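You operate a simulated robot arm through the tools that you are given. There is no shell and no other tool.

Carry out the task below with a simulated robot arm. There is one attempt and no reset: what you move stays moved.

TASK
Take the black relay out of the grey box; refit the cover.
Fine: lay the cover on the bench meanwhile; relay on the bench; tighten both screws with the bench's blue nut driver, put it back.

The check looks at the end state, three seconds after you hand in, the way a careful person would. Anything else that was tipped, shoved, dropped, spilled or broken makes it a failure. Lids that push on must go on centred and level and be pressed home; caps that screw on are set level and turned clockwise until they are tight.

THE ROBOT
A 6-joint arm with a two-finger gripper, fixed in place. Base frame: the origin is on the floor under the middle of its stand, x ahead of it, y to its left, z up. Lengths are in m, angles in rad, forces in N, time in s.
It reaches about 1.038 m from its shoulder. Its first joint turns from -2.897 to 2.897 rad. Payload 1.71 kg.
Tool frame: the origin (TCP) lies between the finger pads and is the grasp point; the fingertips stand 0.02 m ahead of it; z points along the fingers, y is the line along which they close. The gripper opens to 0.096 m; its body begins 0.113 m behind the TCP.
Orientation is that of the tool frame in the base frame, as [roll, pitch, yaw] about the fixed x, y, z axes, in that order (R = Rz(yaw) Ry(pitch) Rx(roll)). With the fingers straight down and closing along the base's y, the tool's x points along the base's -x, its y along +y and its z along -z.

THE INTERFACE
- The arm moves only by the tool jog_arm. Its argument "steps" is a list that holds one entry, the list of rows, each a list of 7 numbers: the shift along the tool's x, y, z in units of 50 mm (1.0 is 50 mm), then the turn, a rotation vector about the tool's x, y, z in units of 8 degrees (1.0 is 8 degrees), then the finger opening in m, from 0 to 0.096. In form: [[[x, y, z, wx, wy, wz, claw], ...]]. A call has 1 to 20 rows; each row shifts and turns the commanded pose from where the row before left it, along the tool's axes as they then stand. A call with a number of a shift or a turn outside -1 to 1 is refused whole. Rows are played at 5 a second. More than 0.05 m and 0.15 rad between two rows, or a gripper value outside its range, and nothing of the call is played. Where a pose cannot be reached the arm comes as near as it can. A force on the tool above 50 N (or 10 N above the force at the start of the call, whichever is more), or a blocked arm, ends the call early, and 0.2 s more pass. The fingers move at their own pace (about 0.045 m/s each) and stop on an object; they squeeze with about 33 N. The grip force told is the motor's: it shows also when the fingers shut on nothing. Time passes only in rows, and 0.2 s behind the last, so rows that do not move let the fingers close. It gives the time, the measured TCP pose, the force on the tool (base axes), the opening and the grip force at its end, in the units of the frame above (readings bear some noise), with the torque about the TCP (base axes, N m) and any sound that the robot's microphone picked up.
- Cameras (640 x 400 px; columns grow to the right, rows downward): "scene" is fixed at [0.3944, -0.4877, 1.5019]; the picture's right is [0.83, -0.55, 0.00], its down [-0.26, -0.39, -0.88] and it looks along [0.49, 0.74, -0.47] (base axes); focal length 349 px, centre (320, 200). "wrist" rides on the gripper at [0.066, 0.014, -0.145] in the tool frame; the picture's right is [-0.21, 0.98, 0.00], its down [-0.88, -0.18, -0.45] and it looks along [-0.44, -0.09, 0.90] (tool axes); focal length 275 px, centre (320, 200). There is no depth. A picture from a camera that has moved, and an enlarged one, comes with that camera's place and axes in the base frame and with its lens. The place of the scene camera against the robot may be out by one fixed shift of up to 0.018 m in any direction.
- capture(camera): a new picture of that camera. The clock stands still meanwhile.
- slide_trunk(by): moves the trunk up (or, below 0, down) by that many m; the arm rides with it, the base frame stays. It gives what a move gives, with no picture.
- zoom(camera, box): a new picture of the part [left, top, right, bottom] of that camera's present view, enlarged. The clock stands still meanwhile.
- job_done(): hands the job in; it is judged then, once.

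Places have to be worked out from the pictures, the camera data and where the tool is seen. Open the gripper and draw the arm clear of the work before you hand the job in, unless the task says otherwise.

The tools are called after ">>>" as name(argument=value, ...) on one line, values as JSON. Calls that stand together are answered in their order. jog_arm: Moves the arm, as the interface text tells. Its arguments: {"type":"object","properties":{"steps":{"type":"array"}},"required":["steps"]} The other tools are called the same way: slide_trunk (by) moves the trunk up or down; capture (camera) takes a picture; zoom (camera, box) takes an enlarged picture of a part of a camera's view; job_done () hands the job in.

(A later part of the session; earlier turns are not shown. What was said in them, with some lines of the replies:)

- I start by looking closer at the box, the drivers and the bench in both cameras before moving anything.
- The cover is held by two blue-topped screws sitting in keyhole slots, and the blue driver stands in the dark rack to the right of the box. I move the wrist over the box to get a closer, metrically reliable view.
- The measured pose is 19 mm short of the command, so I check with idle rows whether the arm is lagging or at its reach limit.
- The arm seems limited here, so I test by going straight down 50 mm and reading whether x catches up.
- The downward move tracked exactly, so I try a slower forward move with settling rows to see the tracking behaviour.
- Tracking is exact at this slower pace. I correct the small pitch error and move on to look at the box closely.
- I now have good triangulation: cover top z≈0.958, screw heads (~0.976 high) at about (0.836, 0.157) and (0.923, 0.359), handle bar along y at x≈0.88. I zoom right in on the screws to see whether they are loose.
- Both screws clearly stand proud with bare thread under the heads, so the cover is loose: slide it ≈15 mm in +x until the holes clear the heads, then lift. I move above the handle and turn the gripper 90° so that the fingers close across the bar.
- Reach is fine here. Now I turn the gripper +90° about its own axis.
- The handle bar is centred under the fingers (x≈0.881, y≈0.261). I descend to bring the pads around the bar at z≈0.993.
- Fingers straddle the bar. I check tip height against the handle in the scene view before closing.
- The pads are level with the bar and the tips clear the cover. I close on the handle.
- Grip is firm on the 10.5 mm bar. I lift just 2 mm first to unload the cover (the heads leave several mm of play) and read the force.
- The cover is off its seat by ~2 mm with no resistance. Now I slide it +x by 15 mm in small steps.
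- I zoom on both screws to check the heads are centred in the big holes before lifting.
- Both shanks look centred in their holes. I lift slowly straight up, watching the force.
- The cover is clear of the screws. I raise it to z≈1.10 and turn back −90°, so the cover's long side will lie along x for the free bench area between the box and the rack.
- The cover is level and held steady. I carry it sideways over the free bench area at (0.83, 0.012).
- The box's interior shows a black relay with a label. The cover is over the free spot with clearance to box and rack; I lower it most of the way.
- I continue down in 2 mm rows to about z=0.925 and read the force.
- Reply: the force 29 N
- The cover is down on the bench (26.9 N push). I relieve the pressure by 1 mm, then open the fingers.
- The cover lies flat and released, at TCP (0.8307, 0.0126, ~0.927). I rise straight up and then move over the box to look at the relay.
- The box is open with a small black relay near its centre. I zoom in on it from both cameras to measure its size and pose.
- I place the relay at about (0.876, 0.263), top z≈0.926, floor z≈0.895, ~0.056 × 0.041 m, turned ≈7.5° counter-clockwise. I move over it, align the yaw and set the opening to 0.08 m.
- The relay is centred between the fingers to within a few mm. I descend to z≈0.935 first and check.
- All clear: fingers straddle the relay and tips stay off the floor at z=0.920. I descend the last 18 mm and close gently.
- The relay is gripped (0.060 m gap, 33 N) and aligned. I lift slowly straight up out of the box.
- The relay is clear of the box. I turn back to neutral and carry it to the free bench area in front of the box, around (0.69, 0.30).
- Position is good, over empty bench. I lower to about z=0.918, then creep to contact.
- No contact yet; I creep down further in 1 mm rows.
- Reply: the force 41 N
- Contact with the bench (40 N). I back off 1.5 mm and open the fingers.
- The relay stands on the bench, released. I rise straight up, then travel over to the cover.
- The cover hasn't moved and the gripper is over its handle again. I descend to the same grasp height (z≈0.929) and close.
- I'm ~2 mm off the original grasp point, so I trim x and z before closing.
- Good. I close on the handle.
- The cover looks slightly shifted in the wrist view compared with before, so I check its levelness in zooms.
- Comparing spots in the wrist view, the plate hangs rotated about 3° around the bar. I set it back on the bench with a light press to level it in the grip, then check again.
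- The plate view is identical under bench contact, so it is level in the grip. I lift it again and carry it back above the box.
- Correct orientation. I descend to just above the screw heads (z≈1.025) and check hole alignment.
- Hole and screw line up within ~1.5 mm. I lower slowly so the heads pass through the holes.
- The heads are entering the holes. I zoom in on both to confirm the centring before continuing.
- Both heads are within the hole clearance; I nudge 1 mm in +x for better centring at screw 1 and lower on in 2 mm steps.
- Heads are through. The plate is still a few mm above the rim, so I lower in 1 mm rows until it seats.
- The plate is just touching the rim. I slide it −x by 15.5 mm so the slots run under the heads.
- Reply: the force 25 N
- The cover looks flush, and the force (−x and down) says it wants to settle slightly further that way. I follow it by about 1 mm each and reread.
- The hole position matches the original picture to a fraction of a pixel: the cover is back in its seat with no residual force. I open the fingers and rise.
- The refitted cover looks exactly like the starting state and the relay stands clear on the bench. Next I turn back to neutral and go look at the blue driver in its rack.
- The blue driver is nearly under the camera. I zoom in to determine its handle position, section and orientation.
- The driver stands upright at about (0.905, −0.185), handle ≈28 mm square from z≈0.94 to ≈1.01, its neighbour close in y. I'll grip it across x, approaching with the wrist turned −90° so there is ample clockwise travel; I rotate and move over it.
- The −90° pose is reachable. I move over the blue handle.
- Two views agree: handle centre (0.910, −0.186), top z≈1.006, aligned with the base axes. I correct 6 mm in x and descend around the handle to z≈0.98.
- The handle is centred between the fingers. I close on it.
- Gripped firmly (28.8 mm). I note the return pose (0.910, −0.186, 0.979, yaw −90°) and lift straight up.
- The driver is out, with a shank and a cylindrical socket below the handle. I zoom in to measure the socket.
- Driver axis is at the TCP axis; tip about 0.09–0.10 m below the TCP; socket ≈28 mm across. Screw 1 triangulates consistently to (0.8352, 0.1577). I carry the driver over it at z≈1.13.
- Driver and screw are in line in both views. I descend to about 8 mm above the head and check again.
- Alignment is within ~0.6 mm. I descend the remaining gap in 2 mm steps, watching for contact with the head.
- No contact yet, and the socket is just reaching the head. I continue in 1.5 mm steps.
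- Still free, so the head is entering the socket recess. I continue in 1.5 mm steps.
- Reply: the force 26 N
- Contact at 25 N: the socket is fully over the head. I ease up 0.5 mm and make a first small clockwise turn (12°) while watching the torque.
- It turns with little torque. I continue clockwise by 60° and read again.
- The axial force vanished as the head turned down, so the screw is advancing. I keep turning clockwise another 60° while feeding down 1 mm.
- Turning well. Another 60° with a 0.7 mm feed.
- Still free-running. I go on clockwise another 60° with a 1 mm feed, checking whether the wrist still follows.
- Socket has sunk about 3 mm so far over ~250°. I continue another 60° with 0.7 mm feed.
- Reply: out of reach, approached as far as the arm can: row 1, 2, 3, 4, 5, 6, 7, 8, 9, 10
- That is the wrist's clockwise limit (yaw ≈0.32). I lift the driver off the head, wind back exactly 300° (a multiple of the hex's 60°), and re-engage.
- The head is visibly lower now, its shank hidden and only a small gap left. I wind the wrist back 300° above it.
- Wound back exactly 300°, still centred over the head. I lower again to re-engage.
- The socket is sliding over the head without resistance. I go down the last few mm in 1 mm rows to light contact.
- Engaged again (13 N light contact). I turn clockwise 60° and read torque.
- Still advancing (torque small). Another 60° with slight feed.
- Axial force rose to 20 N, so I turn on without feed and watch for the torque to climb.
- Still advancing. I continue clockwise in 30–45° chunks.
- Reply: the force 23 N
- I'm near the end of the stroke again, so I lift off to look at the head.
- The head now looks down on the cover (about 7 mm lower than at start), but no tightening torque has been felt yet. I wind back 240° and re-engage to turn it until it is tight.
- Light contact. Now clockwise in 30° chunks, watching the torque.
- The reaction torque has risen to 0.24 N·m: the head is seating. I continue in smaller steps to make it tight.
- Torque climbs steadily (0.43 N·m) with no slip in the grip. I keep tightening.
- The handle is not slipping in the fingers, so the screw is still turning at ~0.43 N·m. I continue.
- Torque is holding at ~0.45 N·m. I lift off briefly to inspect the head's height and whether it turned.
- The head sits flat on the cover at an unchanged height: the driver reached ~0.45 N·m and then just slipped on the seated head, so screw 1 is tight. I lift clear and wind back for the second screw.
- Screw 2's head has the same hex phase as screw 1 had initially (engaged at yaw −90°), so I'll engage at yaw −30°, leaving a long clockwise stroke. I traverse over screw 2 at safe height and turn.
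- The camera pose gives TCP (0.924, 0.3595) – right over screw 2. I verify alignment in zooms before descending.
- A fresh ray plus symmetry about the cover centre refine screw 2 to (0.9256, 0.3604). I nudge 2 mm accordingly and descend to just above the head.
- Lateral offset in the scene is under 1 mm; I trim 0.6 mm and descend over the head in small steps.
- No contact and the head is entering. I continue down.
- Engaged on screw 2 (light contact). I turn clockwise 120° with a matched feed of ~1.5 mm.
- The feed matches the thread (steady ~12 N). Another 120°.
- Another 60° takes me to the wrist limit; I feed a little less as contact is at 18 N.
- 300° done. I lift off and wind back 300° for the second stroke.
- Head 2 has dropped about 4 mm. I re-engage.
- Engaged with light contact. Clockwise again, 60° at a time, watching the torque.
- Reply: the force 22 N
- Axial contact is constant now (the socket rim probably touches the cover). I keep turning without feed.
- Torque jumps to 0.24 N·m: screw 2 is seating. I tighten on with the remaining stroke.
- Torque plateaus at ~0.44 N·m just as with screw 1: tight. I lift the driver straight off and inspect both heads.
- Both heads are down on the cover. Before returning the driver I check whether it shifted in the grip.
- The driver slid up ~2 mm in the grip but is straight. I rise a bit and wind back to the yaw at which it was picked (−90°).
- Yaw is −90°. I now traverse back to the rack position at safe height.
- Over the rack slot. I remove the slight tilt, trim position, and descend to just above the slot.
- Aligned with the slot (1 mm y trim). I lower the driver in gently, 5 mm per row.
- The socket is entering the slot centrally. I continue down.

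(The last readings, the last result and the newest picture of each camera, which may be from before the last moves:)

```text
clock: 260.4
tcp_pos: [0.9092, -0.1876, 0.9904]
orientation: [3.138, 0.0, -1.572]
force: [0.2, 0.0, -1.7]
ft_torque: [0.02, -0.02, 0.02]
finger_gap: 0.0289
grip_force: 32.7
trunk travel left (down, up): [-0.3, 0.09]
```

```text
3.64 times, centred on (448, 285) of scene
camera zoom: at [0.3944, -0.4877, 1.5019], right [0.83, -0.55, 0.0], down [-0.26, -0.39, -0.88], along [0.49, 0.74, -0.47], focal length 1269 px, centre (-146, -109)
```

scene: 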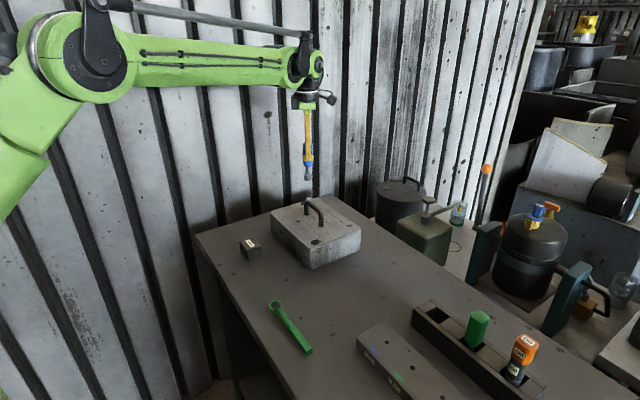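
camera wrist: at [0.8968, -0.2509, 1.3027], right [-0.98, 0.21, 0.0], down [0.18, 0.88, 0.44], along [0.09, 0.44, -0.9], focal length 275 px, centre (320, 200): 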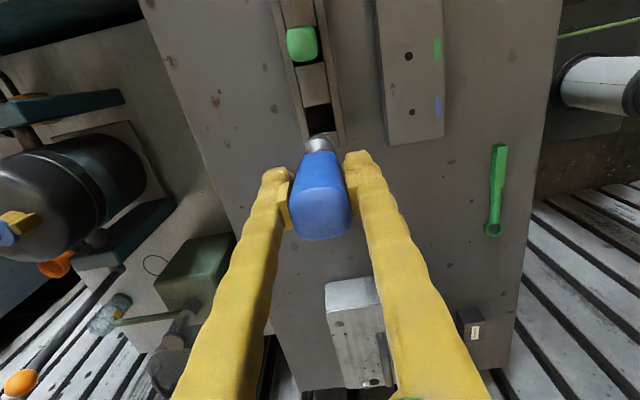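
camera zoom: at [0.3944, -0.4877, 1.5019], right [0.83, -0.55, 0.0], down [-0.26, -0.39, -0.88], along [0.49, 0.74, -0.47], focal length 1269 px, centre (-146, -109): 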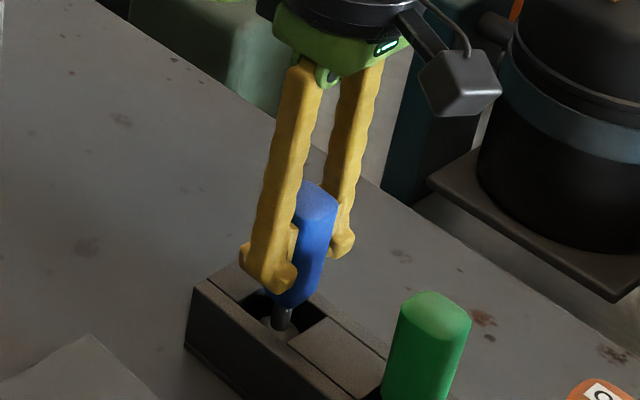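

Still free. I go down in 2 mm rows until it rests.

>>> jog_arm(steps=[[[0, 0, 0.04, 0, 0, 0, 0.0], [0, 0, 0.04, 0, 0, 0, 0.0], [0, 0, 0.04, 0, 0, 0, 0.0], [0, 0, 0.04, 0, 0, 0, 0.0], [0, 0, 0, 0, 0, 0, 0.0]]])

>>> jog_arm(steps=[[[0, 0, 0.02, 0, 0, 0, 0.0], [0, 0, 0.02, 0, 0, 0, 0.0], [0, 0, 0, 0, 0, 0, 0.0]]])

>>> zoom(camera="scene", box=[390, 230, 510, 340])

```text
clock: 261.6
tcp_pos: [0.9091, -0.1858, 0.9834]
orientation: [3.137, 0.001, -1.572]
force: [-0.5, 0.2, -1.5]
ft_torque: [-0.02, -0.02, 0.0]
finger_gap: 0.0287
grip_force: 32.9
trunk travel left (down, up): [-0.3, 0.09]
```

```text
clock: 262.4
tcp_pos: [0.9097, -0.1862, 0.9819]
orientation: [3.138, 0.0, -1.572]
force: [0.4, 1.7, -0.6]
ft_torque: [-0.01, -0.01, -0.03]
finger_gap: 0.0288
grip_force: 33.0
trunk travel left (down, up): [-0.3, 0.09]
```

```text
3.64 times, centred on (450, 285) of scene
camera zoom: at [0.3944, -0.4877, 1.5019], right [0.83, -0.55, 0.0], down [-0.26, -0.39, -0.88], along [0.49, 0.74, -0.47], focal length 1269 px, centre (-153, -109)
```

zoom: 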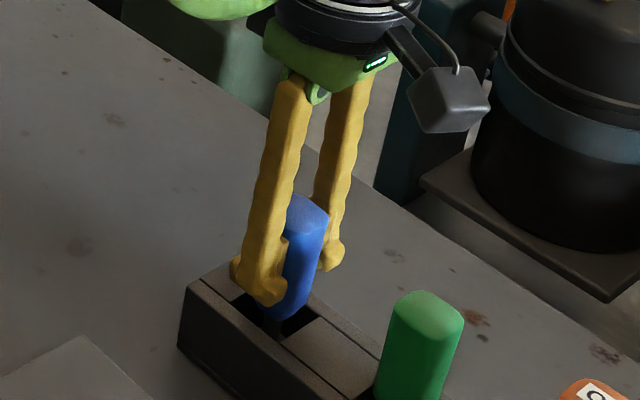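

>>> jog_arm(steps=[[[0, 0, 0.02, 0, 0, 0, 0.0], [0, 0, 0.02, 0, 0, 0, 0.0], [0, 0, 0.02, 0, 0, 0, 0.0], [0, 0, 0, 0, 0, 0, 0.0]]])

>>> jog_arm(steps=[[[0, 0, 0.02, 0, 0, 0, 0.0], [0, 0, 0.02, 0, 0, 0, 0.0], [0, 0, 0, 0, 0, 0, 0.0]]])

```text
clock: 263.4
tcp_pos: [0.9094, -0.1859, 0.9779]
orientation: [3.136, -0.001, -1.571]
force: [-0.2, -0.6, -0.9]
ft_torque: [0.0, 0.02, 0.02]
finger_gap: 0.0286
grip_force: 33.1
trunk travel left (down, up): [-0.3, 0.09]
```

```text
clock: 264.2
tcp_pos: [0.909, -0.1861, 0.9771]
orientation: [3.14, 0.0, -1.572]
force: [-0.4, 0.1, -1.2]
ft_torque: [-0.01, 0.02, 0.03]
finger_gap: 0.0288
grip_force: 33.2
trunk travel left (down, up): [-0.3, 0.09]
```

>>> jog_arm(steps=[[[0, 0, 0.02, 0, 0, 0, 0.0], [0, 0, 0.02, 0, 0, 0, 0.0], [0, 0, 0, 0, 0, 0, 0.0]]])

>>> zoom(camera="scene", box=[390, 230, 510, 340])

```text
clock: 265.0
tcp_pos: [0.9092, -0.186, 0.9747]
orientation: [3.14, 0.0, -1.57]
force: [6.1, -3.4, 27.5]
ft_torque: [-0.22, -0.28, 0.01]
finger_gap: 0.0288
grip_force: 32.9
trunk travel left (down, up): [-0.3, 0.09]
```

```text
3.64 times, centred on (450, 285) of scene
camera zoom: at [0.3944, -0.4877, 1.5019], right [0.83, -0.55, 0.0], down [-0.26, -0.39, -0.88], along [0.49, 0.74, -0.47], focal length 1269 px, centre (-153, -109)
```

zoom: 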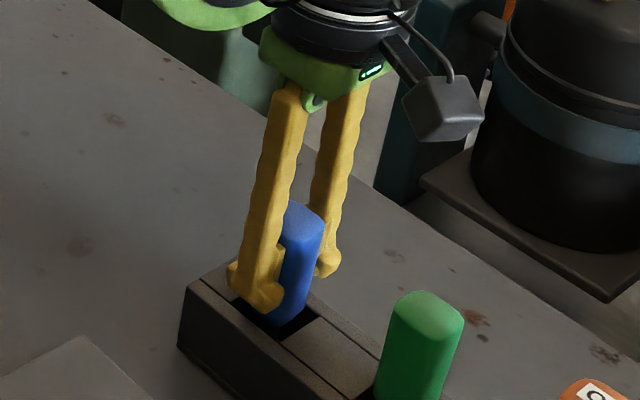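

The driver rests in the rack (27 N). I ease off 0.7 mm and open the fingers.

>>> jog_arm(steps=[[[0, 0, -0.014, 0, 0, 0, 0.0], [0, 0, 0, 0, 0, 0, 0.0], [0, 0, 0, 0, 0, 0, 0.04], [0, 0, 0, 0, 0, 0, 0.06], [0, 0, 0, 0, 0, 0, 0.07], [0, 0, 0, 0, 0, 0, 0.07]]])

>>> capture(camera="wrist")

>>> zoom(camera="scene", box=[390, 230, 510, 340])

```text
clock: 266.4
tcp_pos: [0.91, -0.1867, 0.9752]
orientation: [3.14, 0.001, -1.57]
force: [0.5, -0.6, 0.4]
ft_torque: [0.0, -0.02, 0.03]
finger_gap: 0.0697
grip_force: 0.0
trunk travel left (down, up): [-0.3, 0.09]
```

```text
taken
camera wrist: at [0.8959, -0.2521, 1.1179], right [-0.98, 0.21, 0.0], down [0.19, 0.88, 0.44], along [0.09, 0.44, -0.9], focal length 275 px, centre (320, 200)
```

wrist: 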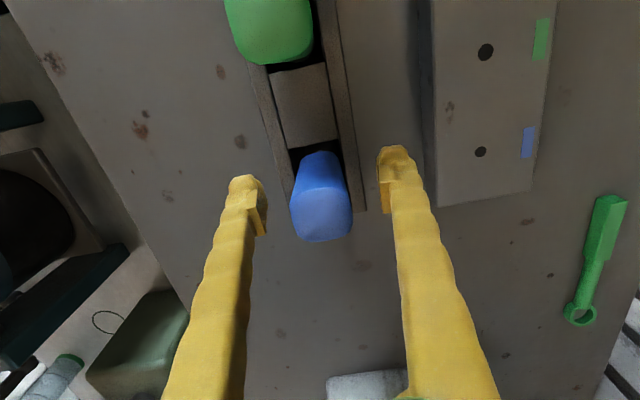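

```text
3.64 times, centred on (450, 285) of scene
camera zoom: at [0.3944, -0.4877, 1.5019], right [0.83, -0.55, 0.0], down [-0.26, -0.39, -0.88], along [0.49, 0.74, -0.47], focal length 1269 px, centre (-153, -109)
```

zoom: 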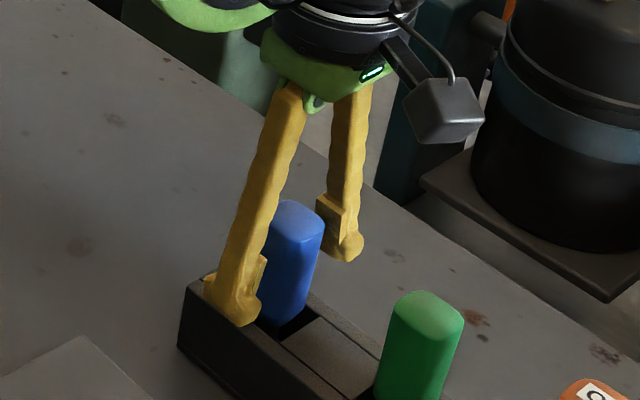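

The driver stands upright in its slot as before. I rise straight up and draw the arm back clear of the bench.

>>> jog_arm(steps=[[[0, 0, -0.2, 0, 0, 0, 0.07], [0, 0, -0.4, 0, 0, 0, 0.07], [0, 0, -0.4, 0, 0, 0, 0.07], [0, 0, -0.4, 0, 0, 0, 0.07], [0, 0, -0.4, 0, 0, 0, 0.07], [0, 0, -0.4, 0, 0, 0, 0.07], [0, 0, -0.4, 0, 0, 0, 0.07], [0, 0, -0.4, 0, 0, 0, 0.07], [0, 0, -0.4, 0, 0, 0, 0.07], [0, 0, 0, 0, 0, 0, 0.07], [0, 0, 0, 0, 0, 0, 0.07]]])

>>> capture(camera="wrist")

>>> capture(camera="scene")

```text
clock: 268.8
tcp_pos: [0.9107, -0.1865, 1.1446]
orientation: [3.138, 0.0, -1.569]
force: [0.1, -0.3, -0.4]
ft_torque: [0.02, 0.01, 0.0]
finger_gap: 0.0697
grip_force: 0.0
trunk travel left (down, up): [-0.3, 0.09]
```

```text
taken
camera wrist: at [0.8972, -0.2521, 1.2882], right [-0.98, 0.21, 0.0], down [0.19, 0.88, 0.44], along [0.09, 0.44, -0.9], focal length 275 px, centre (320, 200)
```

wrist: 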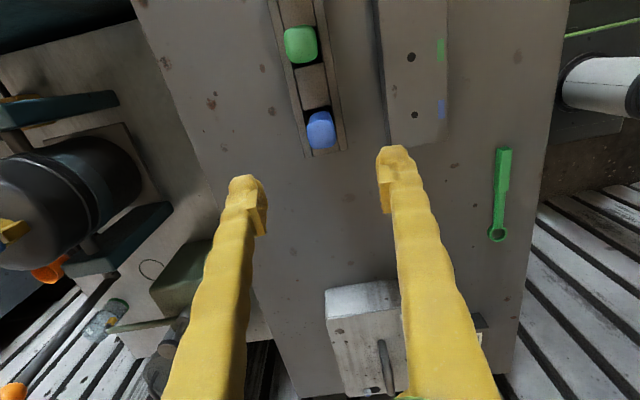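

```text
taken
```

scene: 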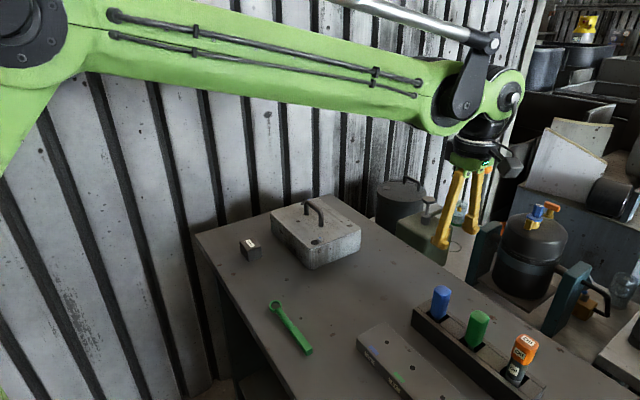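

All is in place. I withdraw back and up, turning to neutral so I can take a last look at both screws from the wrist camera.

>>> jog_arm(steps=[[[0, 0.4, -0.2, 0, 0, 0, 0.07], [0, 0.4, -0.2, 0, 0, 0, 0.07], [0, 0.4, -0.2, 0, 0, 0, 0.07], [0, 0.4, -0.2, 0, 0, 0, 0.07], [0, 0.4, 0, 0, 0, 0, 0.07], [0, 0.4, 0, 0, 0, 0, 0.07], [0, 0, 0, 0, 0, 0.9375, 0.07], [0, 0, 0, 0, 0, 0.9375, 0.07], [0, 0, 0, 0, 0, 0.9375, 0.07], [0, 0, 0, 0, 0, 0.9375, 0.07], [0, 0, 0, 0, 0, 0.9375, 0.07], [0, 0, 0, 0, 0, 0.9375, 0.07], [0, 0, 0, 0, 0, 0.9375, 0.07], [0, 0, 0, 0, 0, 0.9375, 0.07], [0, 0, 0, 0, 0, 0.9375, 0.07], [0, 0, 0, 0, 0, 0.9375, 0.07], [0, 0, 0, 0, 0, 0.9375, 0.07], [0, 0, 0, 0, 0, 0.9375, 0.07], [0, 0, 0, 0, 0, 0, 0.07]]])

>>> jog_arm(steps=[[[0, 0.45, 0, 0, 0, 0, 0.07], [0, 0.45, 0, 0, 0, 0, 0.07], [0, 0.45, 0, 0, 0, 0, 0.07], [0, 0.45, 0, 0, 0, 0, 0.07], [0, 0.45, 0, 0, 0, 0, 0.07], [0, 0.45, 0, 0, 0, 0, 0.07], [0, 0.45, 0, 0, 0, 0, 0.07], [0, 0.45, 0, 0, 0, 0, 0.07], [0, 0.45, 0, 0, 0, 0, 0.07], [0, 0.45, 0, 0, 0, 0, 0.07], [0, 0.45, 0, 0, 0, 0, 0.07], [0, 0.45, 0, 0, 0, 0, 0.07], [0, 0.45, 0, 0, 0, 0, 0.07], [0, 0.45, 0, 0, 0, 0, 0.07], [0, 0.45, 0, 0, 0, 0, 0.07], [0, 0.45, 0, 0, 0, 0, 0.07], [0, 0.45, 0, 0, 0, 0, 0.07], [0, 0.45, 0, 0, 0, 0, 0.07], [0, 0, 0, 0, 0, 0, 0.07]]])

>>> capture(camera="wrist")

>>> capture(camera="scene")

```text
clock: 272.8
tcp_pos: [0.7901, -0.1858, 1.1849]
orientation: [-3.14, -0.002, 3.14]
force: [0.7, -0.3, -0.2]
ft_torque: [-0.02, 0.0, 0.0]
finger_gap: 0.0699
grip_force: 0.1
trunk travel left (down, up): [-0.3, 0.09]
```

```text
clock: 276.8
tcp_pos: [0.7891, 0.22, 1.1852]
orientation: [3.141, 0.0, -3.141]
force: [1.0, 0.1, -0.2]
ft_torque: [-0.03, 0.04, 0.01]
finger_gap: 0.0701
grip_force: 0.1
trunk travel left (down, up): [-0.3, 0.09]
```

```text
taken
camera wrist: at [0.7242, 0.2327, 1.329], right [0.21, 0.98, 0.0], down [0.88, -0.18, 0.44], along [0.43, -0.09, -0.9], focal length 275 px, centre (320, 200)
```

wrist: 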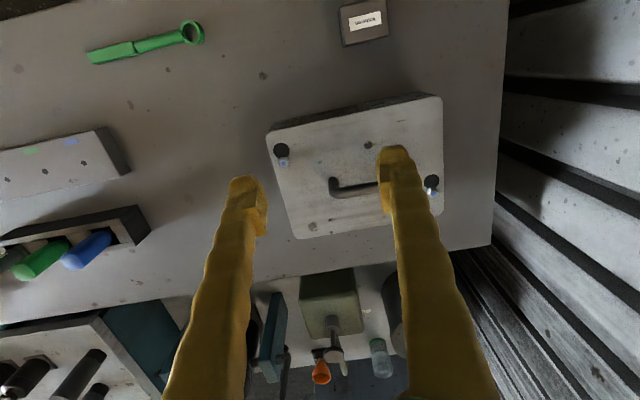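

```text
taken
```

scene: 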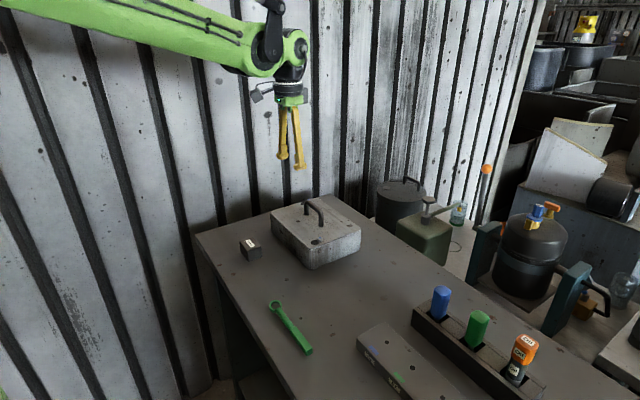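

>>> zoom(camera="wrist", box=[264, 140, 312, 170])

>>> zoom(camera="wrist", box=[412, 168, 460, 198])

>>> zoom(camera="scene", box=[240, 170, 400, 280])

>>> zoom(camera="scene", box=[350, 260, 590, 400])

```text
13.33 times, centred on (288, 155) of wrist
camera zoom: at [0.7242, 0.2327, 1.329], right [0.21, 0.98, 0.0], down [0.88, -0.18, 0.44], along [0.43, -0.09, -0.9], focal length 3670 px, centre (747, 800)
```

zoom: 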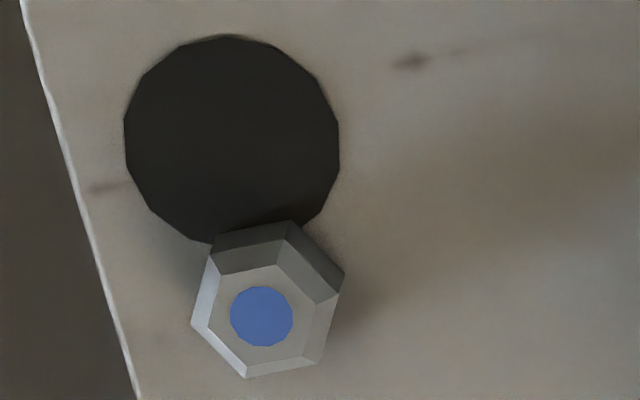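

```text
13.33 times, centred on (436, 183) of wrist
camera zoom: at [0.7242, 0.2327, 1.329], right [0.21, 0.98, 0.0], down [0.88, -0.18, 0.44], along [0.43, -0.09, -0.9], focal length 3670 px, centre (-1227, 427)
```

zoom: 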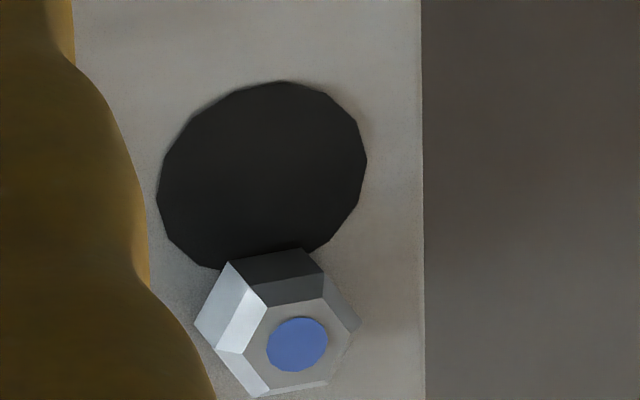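

```text
3.64 times, centred on (320, 225) of scene
camera zoom: at [0.3944, -0.4877, 1.5019], right [0.83, -0.55, 0.0], down [-0.26, -0.39, -0.88], along [0.49, 0.74, -0.47], focal length 1269 px, centre (320, 109)
```

zoom: 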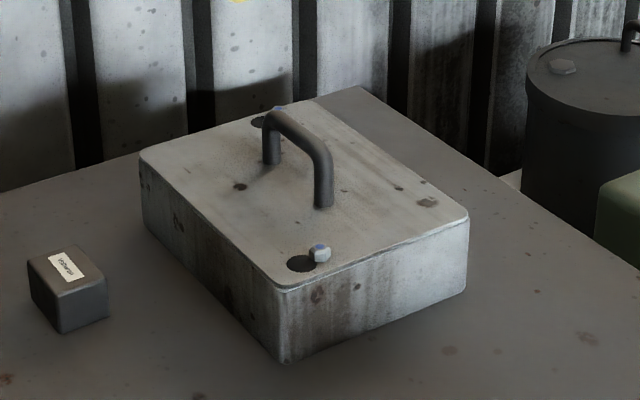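

```text
2.67 times, centred on (470, 330) of scene
camera zoom: at [0.3944, -0.4877, 1.5019], right [0.83, -0.55, 0.0], down [-0.26, -0.39, -0.88], along [0.49, 0.74, -0.47], focal length 930 px, centre (-80, -147)
```

zoom: 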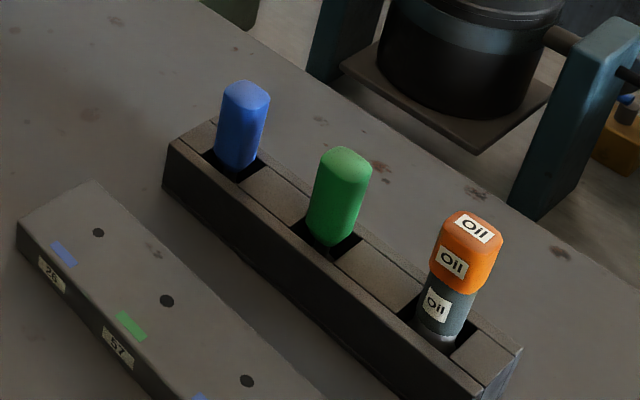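

Both heads sit flat on the cover, the box hasn't moved, the relay stands on the bench and the blue driver is back in its slot. I draw the arm back to about its starting pose, clear of the work.

>>> jog_arm(steps=[[[0.35, 0.05, -0.1, 0, 0, 0, 0.096], [0.35, 0.05, -0.1, 0, 0, 0, 0.096], [0.35, 0.05, -0.1, 0, 0, 0, 0.096], [0.35, 0.05, -0.1, 0, 0, 0, 0.096], [0.35, 0.05, -0.1, 0, 0, 0, 0.096], [0.35, 0.05, -0.1, 0, 0, 0, 0.096], [0.35, 0.05, -0.1, 0, 0, 0, 0.096], [0.35, 0.05, -0.1, 0, 0, 0, 0.096], [0.35, 0.05, -0.1, 0, 0, 0, 0.096], [0.35, 0.05, -0.1, 0, 0, 0, 0.096], [0.35, 0.05, -0.1, 0, 0, 0, 0.096], [0.35, 0.05, -0.1, 0, 0, 0, 0.096], [0.35, 0.05, -0.1, 0, 0, 0, 0.096], [0.35, 0.05, -0.1, 0, 0, 0, 0.096], [0.35, 0.05, -0.1, 0, 0, 0, 0.096], [0, 0, 0, 0, 0, 0, 0.096], [0, 0, 0, 0, 0, 0, 0.096]]])

>>> capture(camera="scene")

>>> zoom(camera="scene", box=[240, 190, 344, 255])

```text
clock: 280.4
tcp_pos: [0.5275, 0.2566, 1.2609]
orientation: [3.141, -0.002, -3.141]
force: [-0.5, -0.1, -0.4]
ft_torque: [-0.03, 0.02, 0.03]
finger_gap: 0.0959
grip_force: 0.1
trunk travel left (down, up): [-0.3, 0.09]
```

```text
taken
```

scene: 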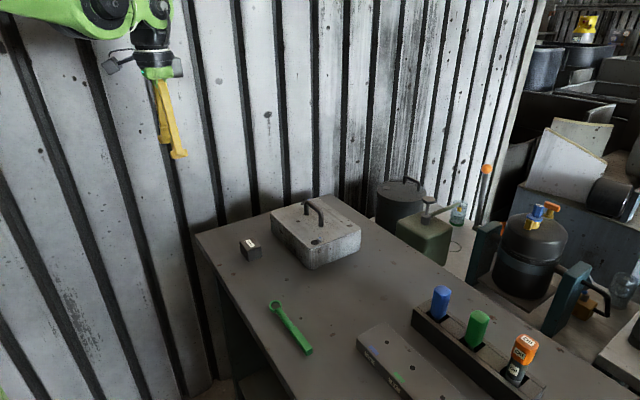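

```text
6.15 times, centred on (292, 222) of scene
camera zoom: at [0.3944, -0.4877, 1.5019], right [0.83, -0.55, 0.0], down [-0.26, -0.39, -0.88], along [0.49, 0.74, -0.47], focal length 2147 px, centre (492, 62)
```

zoom: 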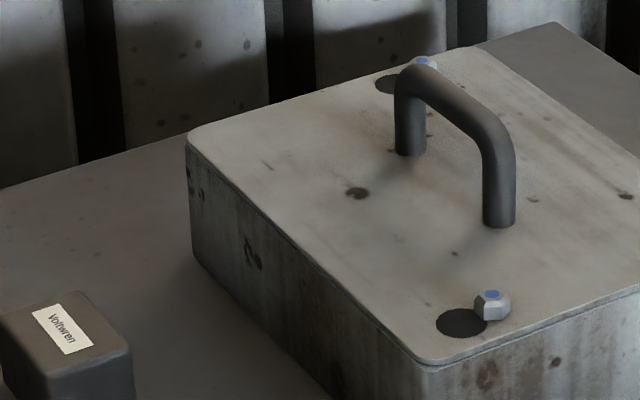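

The final state looks right. The cover is seated level with both screws down tight, the relay is upright on the bench, the blue driver is back in its rack, and the arm is clear with the gripper open. I hand the job in.

>>> job_done()

```text
The job is handed in.
```

The relay is out of the grey box and standing on the bench. The cover is back on, both screws are tightened, and the blue nut driver is back in its slot in the rack. I have handed the job in; the result of the check has not come back.

- **Cover:** it was slid and lifted off, laid on the bench meanwhile, then refitted. It sits flush in its original position, and the box did not move.
- **Screws:** both heads are down on the cover. Each one was turned until the torque levelled off at about 0.44 N·m. On screw 1 the driver then slipped on the head with no further drop, so I took that as tight. Screw 2 reached the same level.
- **Relay:** it stands upright on clear bench in front of the box.
- **Arm:** the gripper is open and the arm is drawn back near its starting pose. The final picture shows nothing else on the bench moved or tipped.
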